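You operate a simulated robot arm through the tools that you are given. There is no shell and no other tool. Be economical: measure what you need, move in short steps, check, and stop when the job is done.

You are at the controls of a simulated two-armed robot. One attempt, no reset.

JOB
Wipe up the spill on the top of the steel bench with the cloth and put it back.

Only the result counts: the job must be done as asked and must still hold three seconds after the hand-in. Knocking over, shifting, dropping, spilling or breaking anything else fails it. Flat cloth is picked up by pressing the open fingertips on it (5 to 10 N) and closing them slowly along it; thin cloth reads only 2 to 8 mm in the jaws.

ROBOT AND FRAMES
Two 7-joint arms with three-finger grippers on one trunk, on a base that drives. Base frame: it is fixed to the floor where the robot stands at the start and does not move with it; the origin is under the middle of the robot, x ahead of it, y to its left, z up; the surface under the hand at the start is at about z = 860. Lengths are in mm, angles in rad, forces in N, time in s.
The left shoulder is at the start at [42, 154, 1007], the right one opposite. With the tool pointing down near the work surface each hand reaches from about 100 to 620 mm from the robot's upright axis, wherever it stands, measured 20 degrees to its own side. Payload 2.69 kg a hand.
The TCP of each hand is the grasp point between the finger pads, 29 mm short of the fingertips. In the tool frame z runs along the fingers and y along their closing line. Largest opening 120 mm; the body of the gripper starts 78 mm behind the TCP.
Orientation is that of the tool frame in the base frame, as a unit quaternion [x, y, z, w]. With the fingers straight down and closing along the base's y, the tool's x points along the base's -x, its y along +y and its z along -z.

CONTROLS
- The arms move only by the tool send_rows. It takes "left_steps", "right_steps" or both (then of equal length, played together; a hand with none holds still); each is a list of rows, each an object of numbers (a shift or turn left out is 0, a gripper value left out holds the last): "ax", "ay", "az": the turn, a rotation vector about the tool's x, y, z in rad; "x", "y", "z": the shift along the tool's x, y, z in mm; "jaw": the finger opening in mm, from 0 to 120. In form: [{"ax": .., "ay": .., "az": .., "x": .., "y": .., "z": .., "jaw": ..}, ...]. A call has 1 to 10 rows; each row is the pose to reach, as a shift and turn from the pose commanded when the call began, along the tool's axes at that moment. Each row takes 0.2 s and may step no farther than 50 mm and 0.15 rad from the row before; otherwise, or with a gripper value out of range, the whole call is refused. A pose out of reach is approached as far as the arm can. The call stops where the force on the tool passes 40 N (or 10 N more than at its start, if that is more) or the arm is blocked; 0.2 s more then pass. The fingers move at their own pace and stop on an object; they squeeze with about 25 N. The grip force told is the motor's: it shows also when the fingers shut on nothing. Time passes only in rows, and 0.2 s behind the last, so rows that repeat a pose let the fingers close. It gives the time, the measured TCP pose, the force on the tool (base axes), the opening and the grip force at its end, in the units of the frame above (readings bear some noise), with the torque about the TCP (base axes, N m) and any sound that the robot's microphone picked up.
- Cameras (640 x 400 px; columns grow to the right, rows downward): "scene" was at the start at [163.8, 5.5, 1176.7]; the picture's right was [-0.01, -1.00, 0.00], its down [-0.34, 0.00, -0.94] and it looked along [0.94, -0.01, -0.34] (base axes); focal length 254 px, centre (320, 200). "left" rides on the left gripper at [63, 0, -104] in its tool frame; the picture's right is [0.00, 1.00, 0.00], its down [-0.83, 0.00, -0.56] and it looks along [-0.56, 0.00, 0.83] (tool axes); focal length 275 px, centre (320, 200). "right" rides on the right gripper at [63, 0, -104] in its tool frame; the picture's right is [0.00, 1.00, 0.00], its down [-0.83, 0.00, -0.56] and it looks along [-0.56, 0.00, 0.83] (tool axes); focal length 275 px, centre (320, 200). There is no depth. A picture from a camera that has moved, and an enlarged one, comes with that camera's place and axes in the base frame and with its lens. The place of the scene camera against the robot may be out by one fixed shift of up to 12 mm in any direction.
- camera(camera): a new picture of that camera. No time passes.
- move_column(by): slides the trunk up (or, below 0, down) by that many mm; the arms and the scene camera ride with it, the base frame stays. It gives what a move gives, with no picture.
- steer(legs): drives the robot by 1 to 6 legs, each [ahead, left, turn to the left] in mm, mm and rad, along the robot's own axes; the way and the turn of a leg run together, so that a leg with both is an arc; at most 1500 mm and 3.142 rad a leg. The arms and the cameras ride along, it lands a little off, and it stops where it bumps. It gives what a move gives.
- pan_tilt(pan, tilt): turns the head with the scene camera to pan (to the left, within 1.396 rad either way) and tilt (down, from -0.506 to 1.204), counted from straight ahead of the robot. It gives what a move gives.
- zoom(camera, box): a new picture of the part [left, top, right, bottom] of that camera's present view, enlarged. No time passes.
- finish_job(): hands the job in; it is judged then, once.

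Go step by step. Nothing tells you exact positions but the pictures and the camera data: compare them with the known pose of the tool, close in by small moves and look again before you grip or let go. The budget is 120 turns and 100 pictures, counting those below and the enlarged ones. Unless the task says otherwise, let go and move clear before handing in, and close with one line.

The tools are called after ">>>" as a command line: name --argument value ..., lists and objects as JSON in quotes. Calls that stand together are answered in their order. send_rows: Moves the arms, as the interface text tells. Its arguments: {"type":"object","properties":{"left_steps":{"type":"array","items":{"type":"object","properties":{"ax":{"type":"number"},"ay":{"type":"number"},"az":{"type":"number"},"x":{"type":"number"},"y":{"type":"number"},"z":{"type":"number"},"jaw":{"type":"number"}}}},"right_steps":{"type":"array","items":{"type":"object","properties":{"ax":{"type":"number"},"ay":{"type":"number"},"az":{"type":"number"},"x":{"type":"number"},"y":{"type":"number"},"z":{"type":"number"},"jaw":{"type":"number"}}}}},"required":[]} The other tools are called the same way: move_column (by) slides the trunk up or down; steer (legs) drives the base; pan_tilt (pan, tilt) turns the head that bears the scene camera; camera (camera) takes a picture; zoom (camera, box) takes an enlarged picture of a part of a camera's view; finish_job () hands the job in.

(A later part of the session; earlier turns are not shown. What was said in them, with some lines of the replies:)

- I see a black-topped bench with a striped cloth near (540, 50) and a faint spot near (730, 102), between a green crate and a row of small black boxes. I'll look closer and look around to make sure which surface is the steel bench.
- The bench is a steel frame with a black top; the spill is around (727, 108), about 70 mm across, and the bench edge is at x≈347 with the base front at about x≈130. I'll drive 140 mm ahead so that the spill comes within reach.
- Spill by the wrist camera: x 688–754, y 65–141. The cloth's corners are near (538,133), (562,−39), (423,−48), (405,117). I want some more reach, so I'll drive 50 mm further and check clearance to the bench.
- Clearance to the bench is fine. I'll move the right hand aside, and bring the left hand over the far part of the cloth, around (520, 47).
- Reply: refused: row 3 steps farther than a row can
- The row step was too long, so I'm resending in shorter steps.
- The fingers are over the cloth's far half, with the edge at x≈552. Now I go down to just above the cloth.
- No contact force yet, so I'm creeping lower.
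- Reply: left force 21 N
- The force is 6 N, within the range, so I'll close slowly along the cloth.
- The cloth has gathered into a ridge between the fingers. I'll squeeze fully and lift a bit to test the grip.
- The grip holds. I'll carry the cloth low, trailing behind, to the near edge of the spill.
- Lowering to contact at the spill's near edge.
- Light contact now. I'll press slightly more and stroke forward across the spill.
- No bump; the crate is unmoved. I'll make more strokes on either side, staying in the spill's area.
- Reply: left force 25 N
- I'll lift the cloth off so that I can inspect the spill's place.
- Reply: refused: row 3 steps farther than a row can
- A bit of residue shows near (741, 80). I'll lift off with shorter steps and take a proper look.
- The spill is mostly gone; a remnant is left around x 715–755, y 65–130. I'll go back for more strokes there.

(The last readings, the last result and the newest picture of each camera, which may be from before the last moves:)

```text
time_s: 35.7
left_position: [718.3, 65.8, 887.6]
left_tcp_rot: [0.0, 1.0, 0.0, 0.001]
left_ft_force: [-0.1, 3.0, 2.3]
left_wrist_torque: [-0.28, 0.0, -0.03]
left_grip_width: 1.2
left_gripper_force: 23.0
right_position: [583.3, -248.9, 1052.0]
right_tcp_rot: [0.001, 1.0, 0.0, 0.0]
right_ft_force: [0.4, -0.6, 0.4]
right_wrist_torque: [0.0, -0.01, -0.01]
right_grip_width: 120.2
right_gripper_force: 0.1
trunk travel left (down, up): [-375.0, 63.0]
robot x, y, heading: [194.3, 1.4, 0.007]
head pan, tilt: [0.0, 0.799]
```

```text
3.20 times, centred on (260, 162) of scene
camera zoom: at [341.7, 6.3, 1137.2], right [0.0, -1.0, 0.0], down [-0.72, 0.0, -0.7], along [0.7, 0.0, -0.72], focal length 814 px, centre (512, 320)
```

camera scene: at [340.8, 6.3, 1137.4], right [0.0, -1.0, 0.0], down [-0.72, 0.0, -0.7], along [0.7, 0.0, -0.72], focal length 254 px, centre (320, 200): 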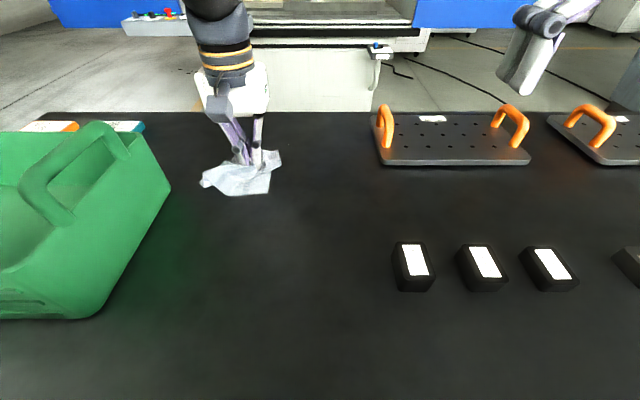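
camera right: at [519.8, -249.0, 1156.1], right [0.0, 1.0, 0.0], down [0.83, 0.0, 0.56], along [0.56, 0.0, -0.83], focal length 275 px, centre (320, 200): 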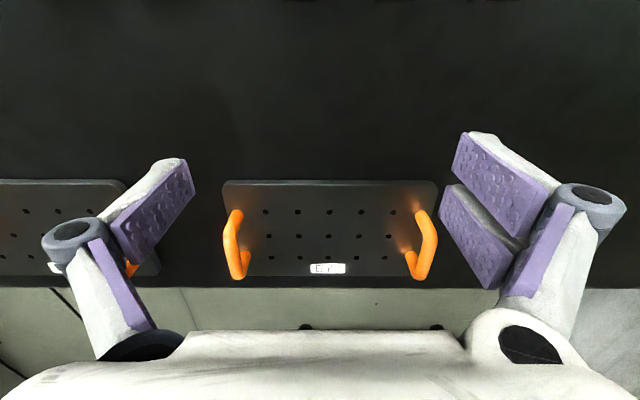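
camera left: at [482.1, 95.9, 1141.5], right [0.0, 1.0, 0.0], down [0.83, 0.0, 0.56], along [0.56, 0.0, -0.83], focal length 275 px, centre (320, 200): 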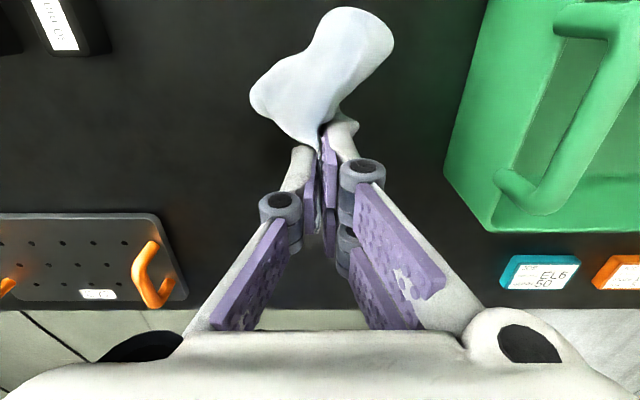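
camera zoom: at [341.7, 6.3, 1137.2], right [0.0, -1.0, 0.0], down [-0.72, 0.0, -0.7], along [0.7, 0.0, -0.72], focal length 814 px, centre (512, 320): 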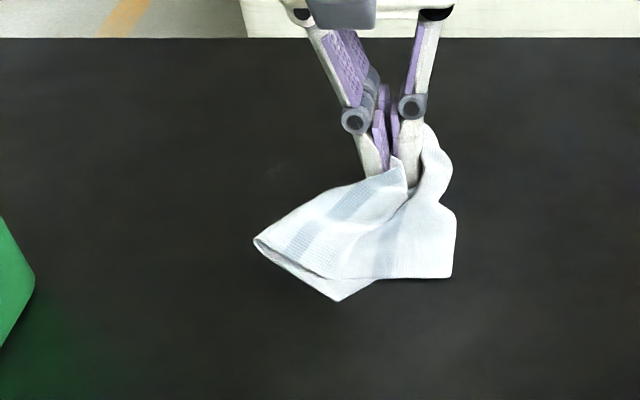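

Nearly clean; a faint trace shows near (726, 133). I'll make another sweep across to that side.

>>> send_rows --left_steps '[{"y": 15}, {"y": 30}, {"y": 45}, {"y": 60}, {"y": 75}, {"x": -12, "y": 75}, {"x": -24, "y": 72}, {"x": -24, "y": 60}, {"x": -12, "y": 60}, {"x": 5, "y": 60}]'

>>> send_rows --left_steps '[{"x": 15, "y": 0}, {"x": 15, "y": 15}, {"x": 0, "y": 15}, {"x": -15, "y": 15}, {"x": -15, "y": -20}, {"x": 0, "y": -20}, {"x": 10, "y": -20}]'

>>> send_rows --left_steps '[{"z": -40}, {"z": -80, "x": 20}, {"z": -115, "x": 45}, {"z": -140, "x": 80}, {"z": -150, "x": 110}, {"z": -150, "x": 140, "y": -20}, {"z": -150, "x": 170, "y": -40}, {"z": -150, "x": 200, "y": -55}, {"z": -150, "x": 200, "y": -55}]'

>>> zoom --camera "scene" --box '[160, 100, 360, 225]'

>>> camera --camera "left"

```text
time_s: 37.9
left_position: [713.3, 125.7, 888.2]
left_tcp_rot: [0.001, 1.0, 0.0, 0.0]
left_ft_force: [-0.5, 0.4, 2.5]
left_wrist_torque: [0.16, -0.03, 0.0]
left_grip_width: 1.2
left_gripper_force: 23.0
right_position: [582.3, -249.9, 1051.7]
right_tcp_rot: [0.001, 1.0, 0.0, 0.0]
right_ft_force: [0.2, -0.5, 0.2]
right_wrist_torque: [0.02, -0.01, 0.03]
right_grip_width: 120.0
right_gripper_force: 0.0
trunk travel left (down, up): [-375.0, 63.0]
robot x, y, heading: [192.5, 0.7, 0.002]
head pan, tilt: [0.0, 0.799]
```

```text
time_s: 39.5
left_position: [703.2, 105.8, 887.1]
left_tcp_rot: [0.0, 1.0, 0.0, 0.001]
left_ft_force: [0.7, 1.1, 16.8]
left_wrist_torque: [-0.27, -0.2, 0.01]
left_grip_width: 1.3
left_gripper_force: 25.6
right_position: [581.7, -249.2, 1052.0]
right_tcp_rot: [0.0, 1.0, 0.001, 0.001]
right_ft_force: [-0.5, -0.2, 0.5]
right_wrist_torque: [0.0, -0.01, -0.01]
right_grip_width: 120.1
right_gripper_force: 0.1
trunk travel left (down, up): [-375.0, 63.0]
robot x, y, heading: [189.3, -0.3, 0.001]
head pan, tilt: [0.0, 0.799]
```

```text
time_s: 41.5
left_position: [501.2, 51.2, 1035.9]
left_tcp_rot: [0.001, 1.0, 0.0, -0.001]
left_ft_force: [0.1, 1.4, -0.5]
left_wrist_torque: [-0.09, -0.02, -0.05]
left_grip_width: 2.5
left_gripper_force: 28.2
right_position: [583.0, -248.0, 1052.2]
right_tcp_rot: [0.001, 1.0, 0.0, 0.0]
right_ft_force: [-0.1, -0.7, -0.2]
right_wrist_torque: [-0.03, 0.02, 0.0]
right_grip_width: 119.9
right_gripper_force: 0.1
trunk travel left (down, up): [-375.0, 63.0]
robot x, y, heading: [189.5, -0.5, 0.002]
head pan, tilt: [0.0, 0.799]
```

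```text
3.20 times, centred on (260, 162) of scene
camera zoom: at [342.4, 6.6, 1138.0], right [0.0, -1.0, 0.0], down [-0.71, 0.0, -0.71], along [0.71, 0.0, -0.71], focal length 814 px, centre (512, 320)
```

zoom: 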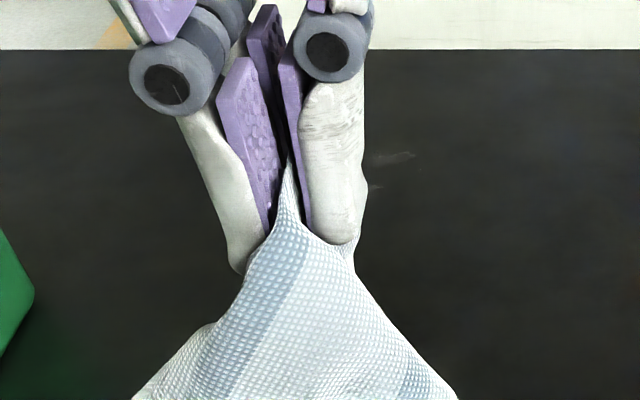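

```text
67 pictures are left
camera left: at [438.2, 51.0, 1140.8], right [0.0, 1.0, 0.0], down [0.83, 0.0, 0.56], along [0.56, 0.0, -0.83], focal length 275 px, centre (320, 200)
```

left: 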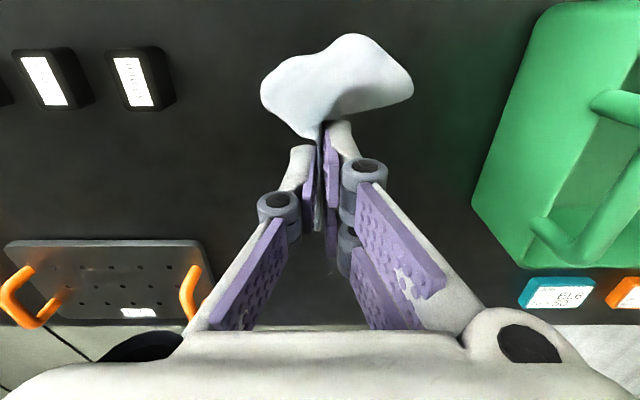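

Faint traces may remain near (762, 77) and (728, 88), behind the hand. I'll raise and shift the hand to see them clearly.

>>> send_rows --left_steps '[{"z": -40}, {"z": -60, "y": -30}, {"z": -60, "y": -70}, {"z": -60, "y": -100}, {"z": -60, "y": -100}]'

>>> zoom --camera "scene" --box '[200, 110, 328, 190]'

>>> camera --camera "scene"

>>> zoom --camera "left" --box '[300, 100, 620, 300]'

```text
time_s: 42.7
left_position: [514.9, -41.9, 1102.1]
left_tcp_rot: [-0.016, 1.0, -0.014, -0.004]
left_ft_force: [0.4, 0.7, -0.6]
left_wrist_torque: [-0.13, -0.04, 0.02]
left_grip_width: 2.7
left_gripper_force: 28.9
right_position: [583.2, -247.1, 1051.6]
right_tcp_rot: [-0.001, 1.0, 0.0, 0.0]
right_ft_force: [0.5, 0.1, -0.1]
right_wrist_torque: [-0.02, 0.01, -0.06]
right_grip_width: 120.0
right_gripper_force: 0.0
trunk travel left (down, up): [-375.0, 63.0]
robot x, y, heading: [192.2, -0.9, -0.0]
head pan, tilt: [0.0, 0.799]
```

```text
5.00 times, centred on (264, 150) of scene
camera zoom: at [340.5, -9.1, 1137.5], right [-0.2, -0.98, 0.0], down [-0.7, 0.14, -0.7], along [0.69, -0.14, -0.71], focal length 1273 px, centre (600, 450)
```

zoom: 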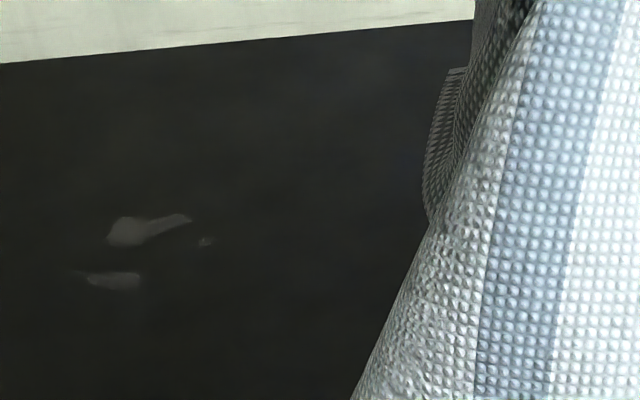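

```text
65 pictures are left
camera scene: at [340.5, -9.1, 1137.5], right [-0.2, -0.98, 0.0], down [-0.7, 0.14, -0.7], along [0.69, -0.14, -0.71], focal length 254 px, centre (320, 200)
```

scene: 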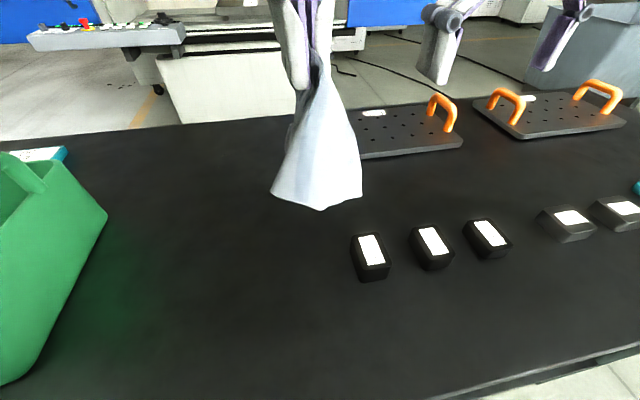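

```text
2.00 times, centred on (460, 200) of left
camera zoom: at [452.9, -42.2, 1206.7], right [-0.03, 1.0, -0.03], down [0.83, 0.04, 0.55], along [0.55, -0.01, -0.84], focal length 551 px, centre (40, 200)
```

zoom: 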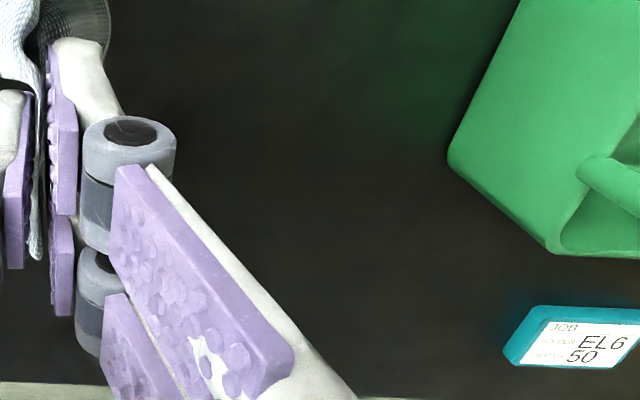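

My left arm is leaning on the head camera, so I'll move it away again. Traces remain near (752, 73), (723, 85) and (742, 53); I'll wipe them with forward pulling strokes at y≈75, 60 and 90.

>>> send_rows --left_steps '[{"y": 40, "x": -20}, {"y": 80, "x": -40}, {"y": 115, "x": -70, "z": 10}, {"y": 124, "x": -100, "z": 40}, {"y": 124, "x": -130, "z": 75}, {"y": 124, "x": -155, "z": 115}, {"y": 124, "x": -170, "z": 155}, {"y": 124, "x": -175, "z": 190}, {"y": 124, "x": -175, "z": 190}]'

>>> camera --camera "scene"

```text
time_s: 44.7
left_position: [676.1, 74.8, 907.5]
left_tcp_rot: [0.0, 1.0, -0.001, 0.0]
left_ft_force: [0.5, -1.8, 0.4]
left_wrist_torque: [-0.53, 0.07, -0.03]
left_grip_width: 2.2
left_gripper_force: 23.9
right_position: [582.9, -249.2, 1052.2]
right_tcp_rot: [0.001, 1.0, 0.0, 0.0]
right_ft_force: [-0.4, 0.2, 0.4]
right_wrist_torque: [0.03, 0.0, -0.01]
right_grip_width: 119.9
right_gripper_force: 0.1
trunk travel left (down, up): [-375.0, 63.0]
robot x, y, heading: [193.3, -1.1, -0.0]
head pan, tilt: [0.0, 0.799]
```

```text
63 pictures are left
camera scene: at [341.6, 6.6, 1137.2], right [0.0, -1.0, 0.0], down [-0.72, 0.0, -0.7], along [0.7, 0.0, -0.72], focal length 254 px, centre (320, 200)
```

scene: 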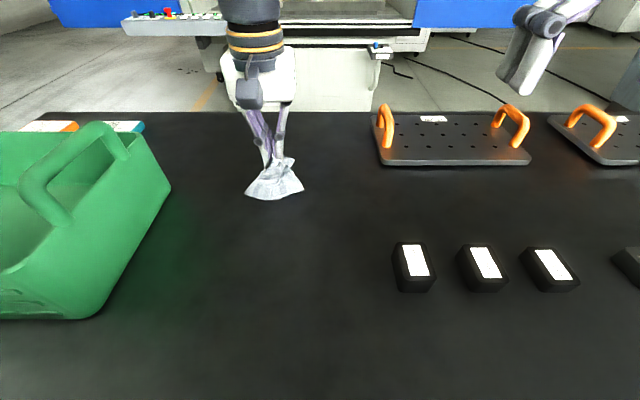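

>>> send_rows --left_steps '[{"z": 19}, {"z": 20.3, "x": -8}, {"z": 20.3, "x": -24}, {"z": 20.3, "x": -40}, {"z": 20.3, "x": -56}, {"z": 20.3, "x": -72}, {"z": 20.3, "x": -88}, {"z": 20.3, "x": -102}, {"z": 20.3, "x": -102, "y": -14}, {"z": 20.3, "x": -85, "y": -16}]'

>>> send_rows --left_steps '[{"x": 15}, {"x": 30}, {"x": 45, "y": 10}, {"x": 45, "y": 25}, {"x": 30, "y": 32}, {"x": 15, "y": 32}, {"x": 0, "y": 32}, {"x": -10, "y": 16}, {"x": -10, "y": 0}, {"x": -10, "y": -15}]'

>>> send_rows --left_steps '[{"x": 15}, {"x": 30}, {"x": 45}, {"x": 60}, {"x": 75}, {"x": 75, "z": -30}, {"x": 110, "z": -60}, {"x": 150, "z": -80}, {"x": 190, "z": -100}, {"x": 190, "z": -100}]'

>>> zoom --camera "scene" --box '[200, 110, 328, 190]'

>>> camera --camera "scene"

```text
time_s: 46.9
left_position: [761.0, 57.8, 888.8]
left_tcp_rot: [0.001, 1.0, 0.0, 0.002]
left_ft_force: [2.1, 1.2, 14.5]
left_wrist_torque: [0.32, -0.13, 0.03]
left_grip_width: 1.3
left_gripper_force: 22.8
left hand out of reach, approached as far as the arm can: row 8, 9
right_position: [582.1, -248.9, 1051.7]
right_tcp_rot: [0.0, 1.0, 0.0, 0.0]
right_ft_force: [0.0, -0.9, -0.3]
right_wrist_torque: [0.01, 0.02, -0.01]
right_grip_width: 120.0
right_gripper_force: 0.1
trunk travel left (down, up): [-375.0, 63.0]
robot x, y, heading: [188.6, -0.6, 0.001]
head pan, tilt: [0.0, 0.799]
```

```text
time_s: 49.1
left_position: [758.3, 51.8, 888.9]
left_tcp_rot: [0.0, 1.0, 0.0, 0.002]
left_ft_force: [2.2, 0.2, 17.6]
left_wrist_torque: [-0.22, 0.09, 0.01]
left_grip_width: 1.2
left_gripper_force: 24.2
left hand out of reach, approached as far as the arm can: row 1, 2, 3, 4, 5, 6, 7, 8, 9, 10
right_position: [582.4, -248.9, 1052.1]
right_tcp_rot: [0.0, 1.0, 0.0, 0.001]
right_ft_force: [0.0, -0.1, -0.5]
right_wrist_torque: [-0.02, 0.04, 0.0]
right_grip_width: 120.0
right_gripper_force: 0.0
trunk travel left (down, up): [-375.0, 63.0]
robot x, y, heading: [187.0, -1.7, -0.0]
head pan, tilt: [0.0, 0.799]
```

```text
time_s: 51.3
left_position: [567.4, 54.7, 986.3]
left_tcp_rot: [-0.001, 1.0, 0.0, 0.0]
left_ft_force: [0.2, 0.5, -1.0]
left_wrist_torque: [-0.02, 0.0, -0.02]
left_grip_width: 3.1
left_gripper_force: 29.9
right_position: [583.1, -248.4, 1051.8]
right_tcp_rot: [0.001, 1.0, 0.0, 0.0]
right_ft_force: [0.1, 0.8, 0.4]
right_wrist_torque: [-0.01, 0.02, 0.01]
right_grip_width: 120.0
right_gripper_force: 0.2
trunk travel left (down, up): [-375.0, 63.0]
robot x, y, heading: [191.7, -2.6, -0.002]
head pan, tilt: [0.0, 0.799]
```

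```text
5.00 times, centred on (264, 150) of scene
camera zoom: at [342.1, 6.5, 1137.1], right [0.0, -1.0, 0.0], down [-0.72, 0.0, -0.7], along [0.7, 0.0, -0.72], focal length 1273 px, centre (600, 450)
```

zoom: 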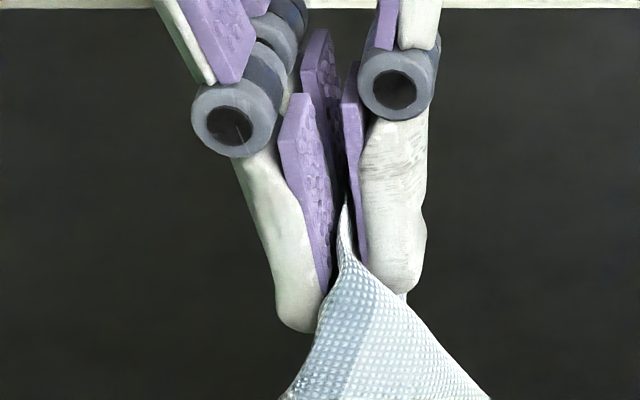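

```text
61 pictures are left
camera scene: at [342.1, 6.5, 1137.1], right [0.0, -1.0, 0.0], down [-0.72, 0.0, -0.7], along [0.7, 0.0, -0.72], focal length 254 px, centre (320, 200)
```

scene: 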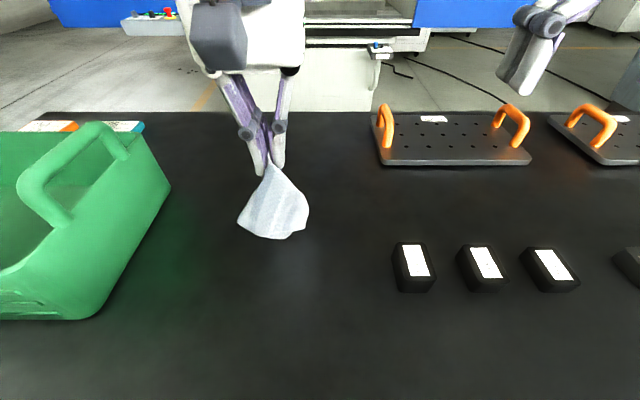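

The hand blocks the view, so I'll use the right wrist camera (jaw closed) to check the spot.

>>> send_rows --right_steps '[{"y": 40, "jaw": 60}, {"y": 80, "jaw": 0}, {"y": 95, "jaw": 0}, {"y": 95, "jaw": 0}]'

>>> camera --camera "right"

>>> zoom --camera "right" --box '[416, 140, 576, 240]'

```text
time_s: 52.3
left_position: [568.1, 53.6, 984.8]
left_tcp_rot: [0.0, 1.0, 0.0, 0.0]
left_ft_force: [0.5, 0.8, -0.4]
left_wrist_torque: [-0.13, 0.02, -0.03]
left_grip_width: 2.7
left_gripper_force: 28.4
right_position: [582.4, -153.7, 1049.7]
right_tcp_rot: [0.001, 1.0, 0.0, -0.001]
right_ft_force: [0.0, -0.2, 0.5]
right_wrist_torque: [0.0, 0.0, -0.04]
right_grip_width: 0.1
right_gripper_force: 24.7
trunk travel left (down, up): [-375.0, 63.0]
robot x, y, heading: [198.6, -1.3, 0.003]
head pan, tilt: [0.0, 0.799]
```

```text
60 pictures are left
camera right: at [518.9, -153.3, 1154.0], right [0.0, 1.0, 0.0], down [0.83, 0.0, 0.56], along [0.56, 0.0, -0.83], focal length 275 px, centre (320, 200)
```

right: 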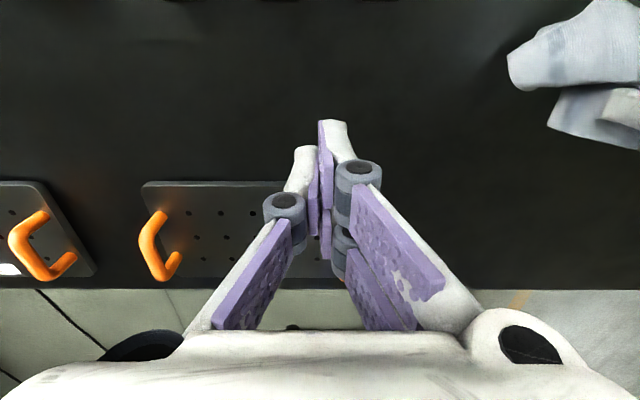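

```text
4.00 times, centred on (496, 190) of right
camera zoom: at [518.9, -153.3, 1154.0], right [0.0, 1.0, 0.0], down [0.83, 0.0, 0.56], along [0.56, 0.0, -0.83], focal length 1101 px, centre (-384, 240)
```

zoom: 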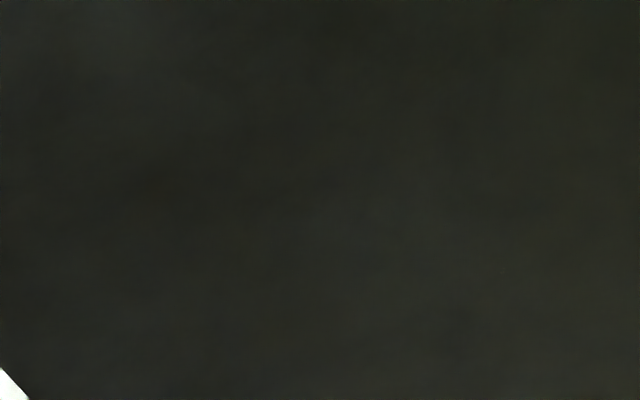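

>>> zoom --camera "right" --box '[460, 170, 620, 270]'

>>> send_rows --left_steps '[{"x": 40, "z": -15}, {"x": 80, "z": -30}, {"x": 115, "z": -30, "y": -3}, {"x": 140, "z": -30, "y": -6}, {"x": 140, "z": -30, "y": -6}]'

>>> camera --camera "left"

>>> camera --camera "scene"

```text
4.00 times, centred on (540, 220) of right
camera zoom: at [518.9, -153.3, 1154.0], right [0.0, 1.0, 0.0], down [0.83, 0.0, 0.56], along [0.56, 0.0, -0.83], focal length 1101 px, centre (-560, 120)
```

zoom: 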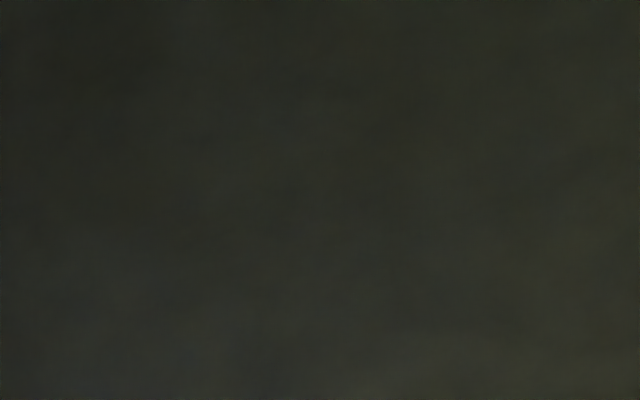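

```text
time_s: 53.5
left_position: [431.5, 49.4, 1013.6]
left_tcp_rot: [-0.005, 1.0, 0.0, -0.004]
left_ft_force: [0.0, 0.8, -0.2]
left_wrist_torque: [-0.07, 0.03, 0.01]
left_grip_width: 2.7
left_gripper_force: 28.8
right_position: [582.3, -153.9, 1049.3]
right_tcp_rot: [0.001, 1.0, 0.0, -0.001]
right_ft_force: [-0.4, 0.7, -0.5]
right_wrist_torque: [-0.01, 0.02, 0.01]
right_grip_width: 0.0
right_gripper_force: 25.5
trunk travel left (down, up): [-375.0, 63.0]
robot x, y, heading: [193.0, -0.6, -0.003]
head pan, tilt: [0.0, 0.799]
```

```text
57 pictures are left
camera left: at [369.2, 47.1, 1119.2], right [0.0, 1.0, 0.0], down [0.84, 0.0, 0.55], along [0.55, 0.0, -0.84], focal length 275 px, centre (320, 200)
```

left: 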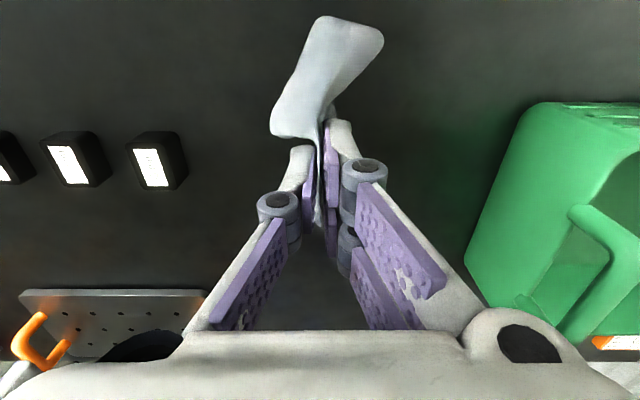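

```text
56 pictures are left
camera scene: at [349.7, 10.1, 1154.0], right [0.04, -1.0, 0.0], down [-0.56, -0.02, -0.83], along [0.83, 0.03, -0.56], focal length 254 px, centre (320, 200)
```

scene: 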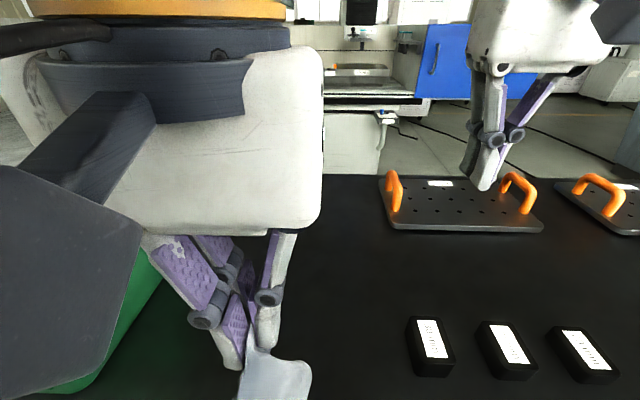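

The spill's place looks clean, but this close the left wrist presses the head. I'll move the hand ahead again, then drive back 140 mm to lay the cloth at its place.

>>> send_rows --left_steps '[{"x": -40, "z": -5}, {"x": -80, "z": -10}, {"x": -120, "z": -15}, {"x": -140, "z": -20}, {"x": -140, "z": -20}]'

>>> steer --legs '[[-140, 0, 0]]'

>>> camera --camera "scene"

>>> zoom --camera "scene" --box '[200, 110, 328, 190]'

>>> camera --camera "left"

```text
time_s: 54.7
left_position: [569.7, 46.8, 1037.5]
left_tcp_rot: [0.0, 1.0, 0.0, 0.0]
left_ft_force: [0.8, 0.9, -1.9]
left_wrist_torque: [0.03, 0.03, -0.01]
left_grip_width: 3.7
left_gripper_force: 27.4
right_position: [582.1, -153.4, 1049.0]
right_tcp_rot: [0.001, 1.0, 0.0, 0.0]
right_ft_force: [0.7, 0.6, -0.2]
right_wrist_torque: [0.0, 0.0, 0.0]
right_grip_width: 0.2
right_gripper_force: 25.7
trunk travel left (down, up): [-375.0, 63.0]
robot x, y, heading: [189.4, 1.6, -0.002]
head pan, tilt: [0.0, 0.799]
```

```text
time_s: 56.0
left_position: [435.3, 47.2, 1037.7]
left_tcp_rot: [-0.001, 1.0, 0.0, 0.001]
left_ft_force: [0.3, 1.6, -1.9]
left_wrist_torque: [-0.08, -0.17, -0.02]
left_grip_width: 1.0
left_gripper_force: 22.2
right_position: [447.1, -153.4, 1049.2]
right_tcp_rot: [0.0, 1.0, 0.0, 0.001]
right_ft_force: [0.5, -0.3, 0.9]
right_wrist_torque: [0.0, 0.01, 0.02]
right_grip_width: 0.1
right_gripper_force: 25.0
trunk travel left (down, up): [-375.0, 63.0]
robot x, y, heading: [55.8, -3.6, -0.003]
head pan, tilt: [0.0, 0.799]
```

```text
55 pictures are left
camera scene: at [207.2, 6.8, 1137.3], right [0.0, -1.0, 0.0], down [-0.72, 0.0, -0.7], along [0.7, 0.0, -0.72], focal length 254 px, centre (320, 200)
```

scene: 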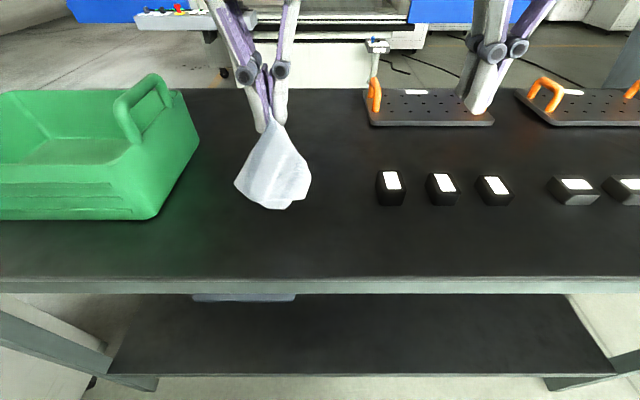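

```text
5.00 times, centred on (264, 150) of scene
camera zoom: at [207.2, 6.8, 1137.3], right [0.0, -1.0, 0.0], down [-0.72, 0.0, -0.7], along [0.7, 0.0, -0.72], focal length 1273 px, centre (600, 450)
```

zoom: 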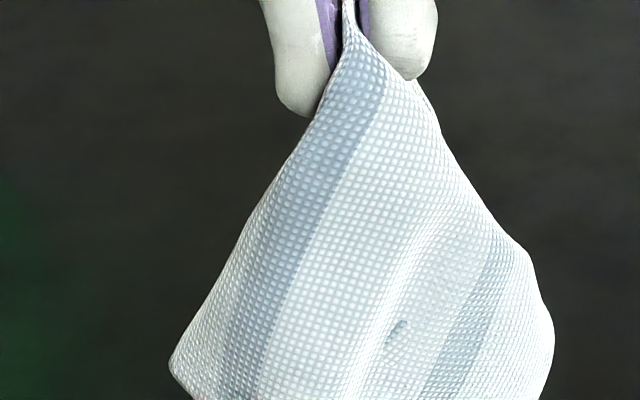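

```text
53 pictures are left
camera left: at [372.5, 46.3, 1141.9], right [0.0, 1.0, 0.0], down [0.83, 0.0, 0.56], along [0.56, 0.0, -0.83], focal length 275 px, centre (320, 200)
```

left: 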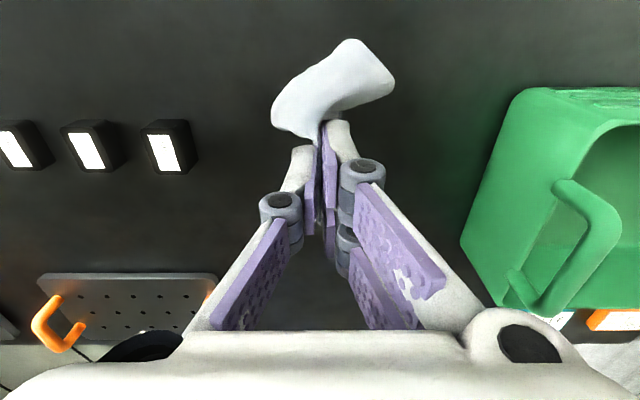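

Now there's room: I'll raise and shift the hand sideways for a moment to see the spill's place.

>>> send_rows --left_steps '[{"z": -25, "y": -25}, {"z": -25, "y": -60}, {"z": -25, "y": -75}, {"z": -25, "y": -75}]' --right_steps '[{"y": -40}, {"y": -80}, {"y": -90}, {"y": -90}]'

>>> zoom --camera "scene" --box '[200, 75, 328, 155]'

```text
time_s: 57.0
left_position: [438.9, -25.1, 1062.8]
left_tcp_rot: [-0.005, 1.0, -0.004, -0.001]
left_ft_force: [1.0, 1.6, 0.3]
left_wrist_torque: [-0.07, 0.01, 0.03]
left_grip_width: 2.7
left_gripper_force: 28.8
right_position: [448.0, -243.4, 1049.1]
right_tcp_rot: [0.0, 1.0, 0.0, -0.001]
right_ft_force: [-1.2, -0.5, -0.7]
right_wrist_torque: [0.0, 0.03, 0.02]
right_grip_width: 0.0
right_gripper_force: 24.8
trunk travel left (down, up): [-375.0, 63.0]
robot x, y, heading: [55.5, 1.8, -0.0]
head pan, tilt: [0.0, 0.799]
```

```text
5.00 times, centred on (264, 115) of scene
camera zoom: at [208.1, 4.5, 1136.9], right [-0.03, -1.0, 0.0], down [-0.72, 0.02, -0.7], along [0.7, -0.02, -0.72], focal length 1273 px, centre (600, 625)
```

zoom: 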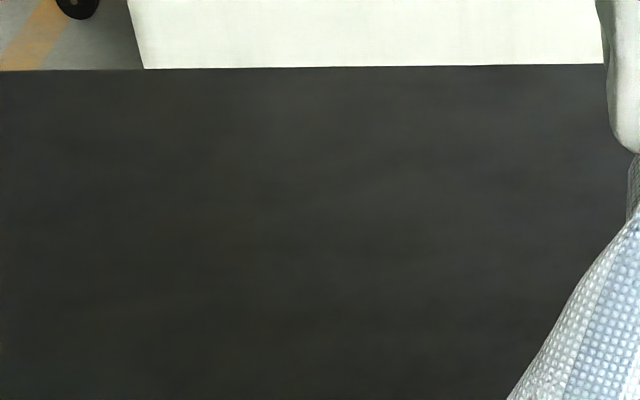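

The spill is fully gone. Now I bring the cloth back over its place and lay it from its near edge forward.

>>> send_rows --left_steps '[{"y": 30}, {"y": 60}, {"y": 75, "x": 10}, {"y": 75, "x": 10, "z": 30}, {"y": 75, "x": 10, "z": 50}, {"y": 75, "x": 10, "z": 60}, {"y": 75, "x": 10, "z": 60}]'

>>> camera --camera "scene"

```text
time_s: 58.6
left_position: [426.3, 46.5, 1001.9]
left_tcp_rot: [0.0, 1.0, 0.0, -0.001]
left_ft_force: [0.2, 2.2, 3.4]
left_wrist_torque: [0.02, -0.02, 0.02]
left_grip_width: 1.3
left_gripper_force: 24.7
right_position: [448.8, -243.7, 1049.5]
right_tcp_rot: [0.0, 1.0, 0.0, 0.0]
right_ft_force: [-0.1, -0.1, -0.6]
right_wrist_torque: [0.02, -0.02, 0.05]
right_grip_width: 0.2
right_gripper_force: 24.9
trunk travel left (down, up): [-375.0, 63.0]
robot x, y, heading: [55.9, 0.5, 0.002]
head pan, tilt: [0.0, 0.799]
```

```text
51 pictures are left
camera scene: at [208.0, 6.7, 1137.2], right [0.0, -1.0, 0.0], down [-0.72, 0.0, -0.7], along [0.7, 0.0, -0.72], focal length 254 px, centre (320, 200)
```

scene: 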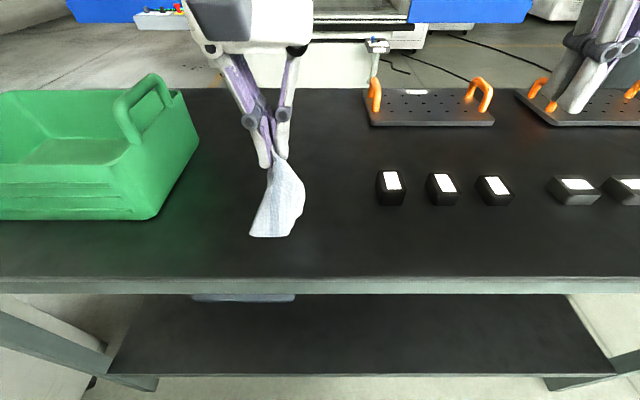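

>>> send_rows --left_steps '[{"z": 20, "x": 0}, {"z": 35, "x": -12}, {"z": 50, "x": -25}, {"z": 65, "x": -40}, {"z": 78, "x": -55}, {"z": 90, "x": -68}, {"z": 100, "x": -80}, {"z": 107, "x": -90}, {"z": 111, "x": -96}, {"z": 111, "x": -96}]'

>>> camera --camera "scene"

>>> camera --camera "left"

```text
time_s: 60.8
left_position: [522.1, 45.8, 890.6]
left_tcp_rot: [-0.001, 1.0, 0.001, -0.001]
left_ft_force: [0.1, 1.1, 4.0]
left_wrist_torque: [0.01, 0.03, -0.02]
left_grip_width: 1.3
left_gripper_force: 24.9
right_position: [448.6, -242.7, 1049.1]
right_tcp_rot: [0.0, 1.0, 0.0, 0.0]
right_ft_force: [0.1, -0.7, -0.3]
right_wrist_torque: [0.0, 0.06, -0.02]
right_grip_width: 0.1
right_gripper_force: 24.5
trunk travel left (down, up): [-375.0, 63.0]
robot x, y, heading: [62.8, -2.5, -0.003]
head pan, tilt: [0.0, 0.799]
```

```text
50 pictures are left
camera scene: at [208.0, 6.6, 1137.2], right [0.0, -1.0, 0.0], down [-0.72, 0.0, -0.7], along [0.7, 0.0, -0.72], focal length 254 px, centre (320, 200)
```

scene: 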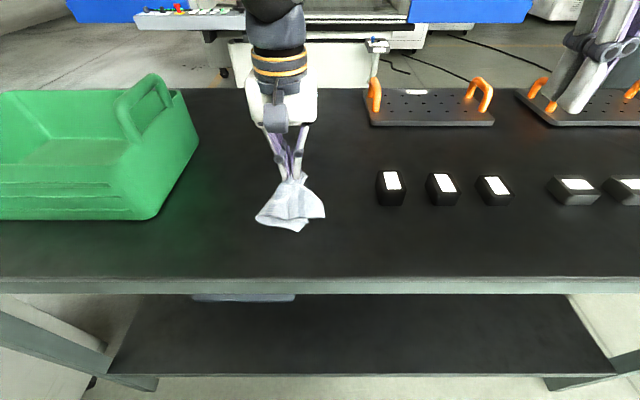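

```text
49 pictures are left
camera left: at [459.6, 45.7, 995.3], right [0.0, 1.0, 0.0], down [0.83, 0.0, 0.56], along [0.56, 0.0, -0.83], focal length 275 px, centre (320, 200)
```

left: 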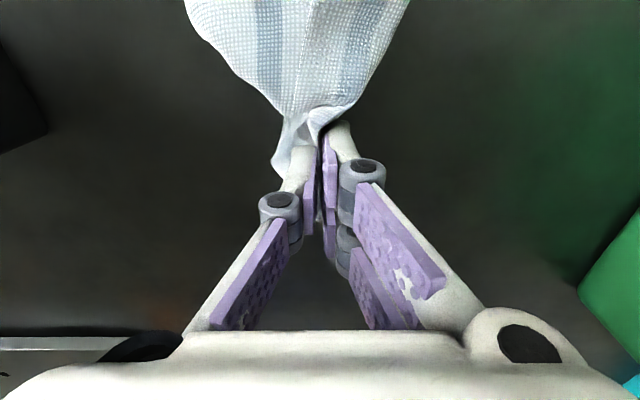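

The cloth lies as a fan at its old place, around x 410–530. I'll open slowly with the tips lightly on the bench so that it spreads as it is let go.

>>> send_rows --left_steps '[{"z": 1, "jaw": 6}, {"z": 2.5, "jaw": 14}, {"z": 2.5, "jaw": 24}, {"z": 2.5, "jaw": 34}, {"z": 2.5, "jaw": 46}, {"z": 2.5, "jaw": 58}, {"z": 2.5, "jaw": 70}, {"z": 2.5, "jaw": 82}, {"z": 2.5, "jaw": 82}]'

>>> camera --camera "left"

>>> zoom --camera "scene" --box '[210, 140, 370, 240]'

```text
time_s: 62.8
left_position: [522.9, 45.6, 887.8]
left_tcp_rot: [0.0, 1.0, -0.001, 0.0]
left_ft_force: [-1.2, 0.1, 0.4]
left_wrist_torque: [-0.01, 0.04, 0.02]
left_grip_width: 82.1
left_gripper_force: 0.1
right_position: [448.3, -244.8, 1049.8]
right_tcp_rot: [0.0, 1.0, 0.0, 0.0]
right_ft_force: [0.4, 0.5, 0.5]
right_wrist_torque: [-0.02, 0.02, 0.04]
right_grip_width: 0.2
right_gripper_force: 24.9
trunk travel left (down, up): [-375.0, 63.0]
robot x, y, heading: [54.5, 0.6, -0.002]
head pan, tilt: [0.0, 0.799]
```

```text
48 pictures are left
camera left: at [459.8, 45.9, 992.9], right [0.0, 1.0, 0.0], down [0.83, 0.0, 0.56], along [0.56, 0.0, -0.83], focal length 275 px, centre (320, 200)
```

left: 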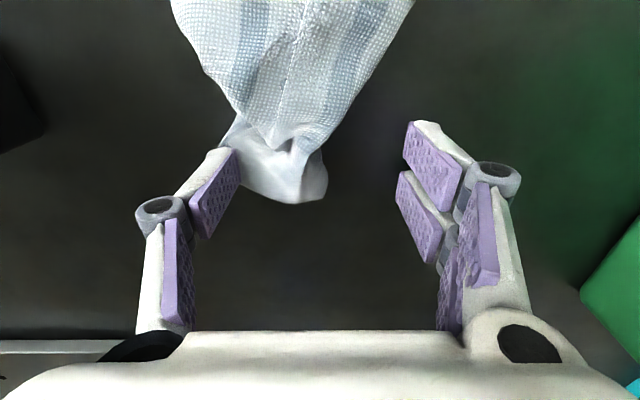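

```text
4.00 times, centred on (290, 190) of scene
camera zoom: at [208.1, 6.5, 1137.2], right [0.0, -1.0, 0.0], down [-0.72, 0.0, -0.7], along [0.7, 0.0, -0.72], focal length 1018 px, centre (440, 240)
```

zoom: 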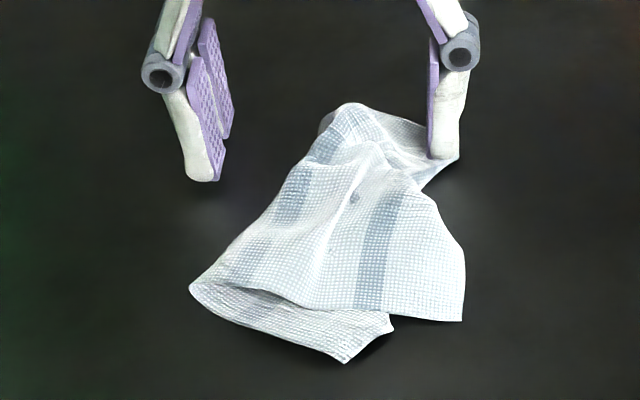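

The cloth is free, with its middle at about (478, 46), where it lay before. I'll lift the hand straight up and clear, then check.

>>> send_rows --left_steps '[{"z": -8}, {"z": -25}, {"z": -60}, {"z": -105}, {"z": -150}, {"z": -190, "y": 20}, {"z": -200, "y": 60}, {"z": -200, "y": 100}, {"z": -200, "y": 130}]'

>>> camera --camera "scene"

>>> camera --camera "left"

>>> zoom --camera "scene" --box '[210, 75, 370, 175]'

```text
time_s: 64.8
left_position: [521.6, 177.4, 1087.9]
left_tcp_rot: [0.0, 1.0, 0.0, 0.002]
left_ft_force: [0.2, 0.2, -0.2]
left_wrist_torque: [0.01, 0.04, -0.01]
left_grip_width: 82.0
left_gripper_force: 0.0
right_position: [448.1, -244.0, 1051.9]
right_tcp_rot: [0.0, 1.0, 0.0, 0.0]
right_ft_force: [0.0, 0.6, 0.1]
right_wrist_torque: [-0.01, -0.01, 0.02]
right_grip_width: 0.0
right_gripper_force: 25.0
trunk travel left (down, up): [-375.0, 63.0]
robot x, y, heading: [54.3, 2.7, 0.001]
head pan, tilt: [0.0, 0.799]
```

```text
46 pictures are left
camera scene: at [208.1, 6.9, 1137.2], right [0.0, -1.0, 0.0], down [-0.72, 0.0, -0.7], along [0.7, 0.0, -0.72], focal length 254 px, centre (320, 200)
```

scene: 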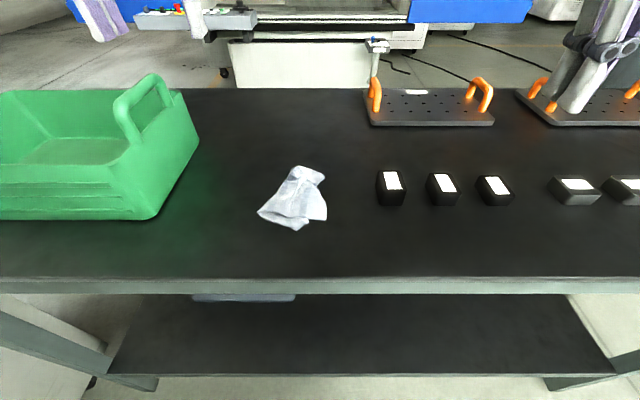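

```text
45 pictures are left
camera left: at [459.5, 177.3, 1192.7], right [0.0, 1.0, 0.0], down [0.83, 0.0, 0.56], along [0.56, 0.0, -0.83], focal length 275 px, centre (320, 200)
```

left: 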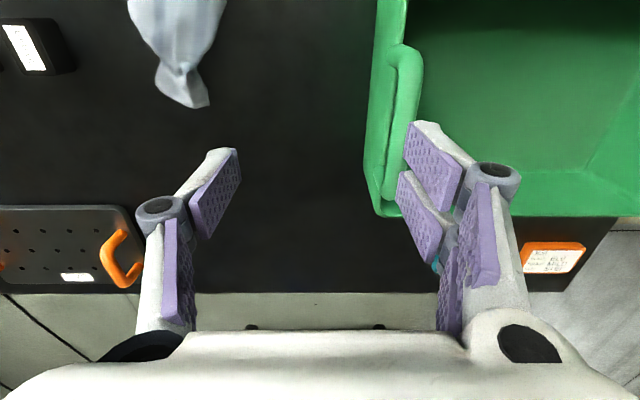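

```text
4.00 times, centred on (290, 125) of scene
camera zoom: at [208.1, 6.9, 1137.2], right [0.0, -1.0, 0.0], down [-0.72, 0.0, -0.7], along [0.7, 0.0, -0.72], focal length 1018 px, centre (440, 500)
```

zoom: 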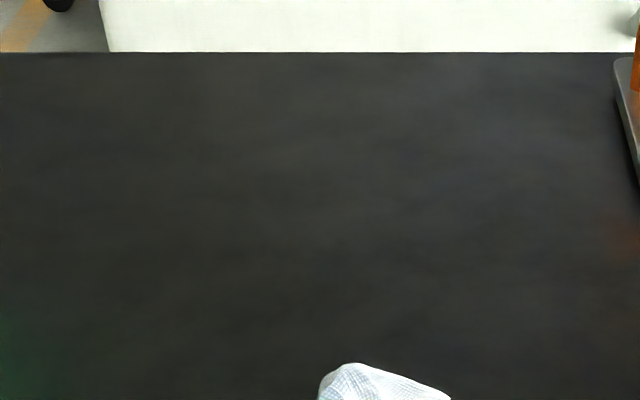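

The bench is clean, the cloth is back at its place, nothing else has moved, and both hands are clear, so I'm handing in.

>>> finish_job

```text
The job is handed in.
```

I wiped up the spill and put the cloth back where it lay, but it is bunched up there rather than spread flat. The last pictures show the spill's place clean and nothing else moved. While wiping, the left arm leaned on the head camera a few times; the head returned to its set angle each time.
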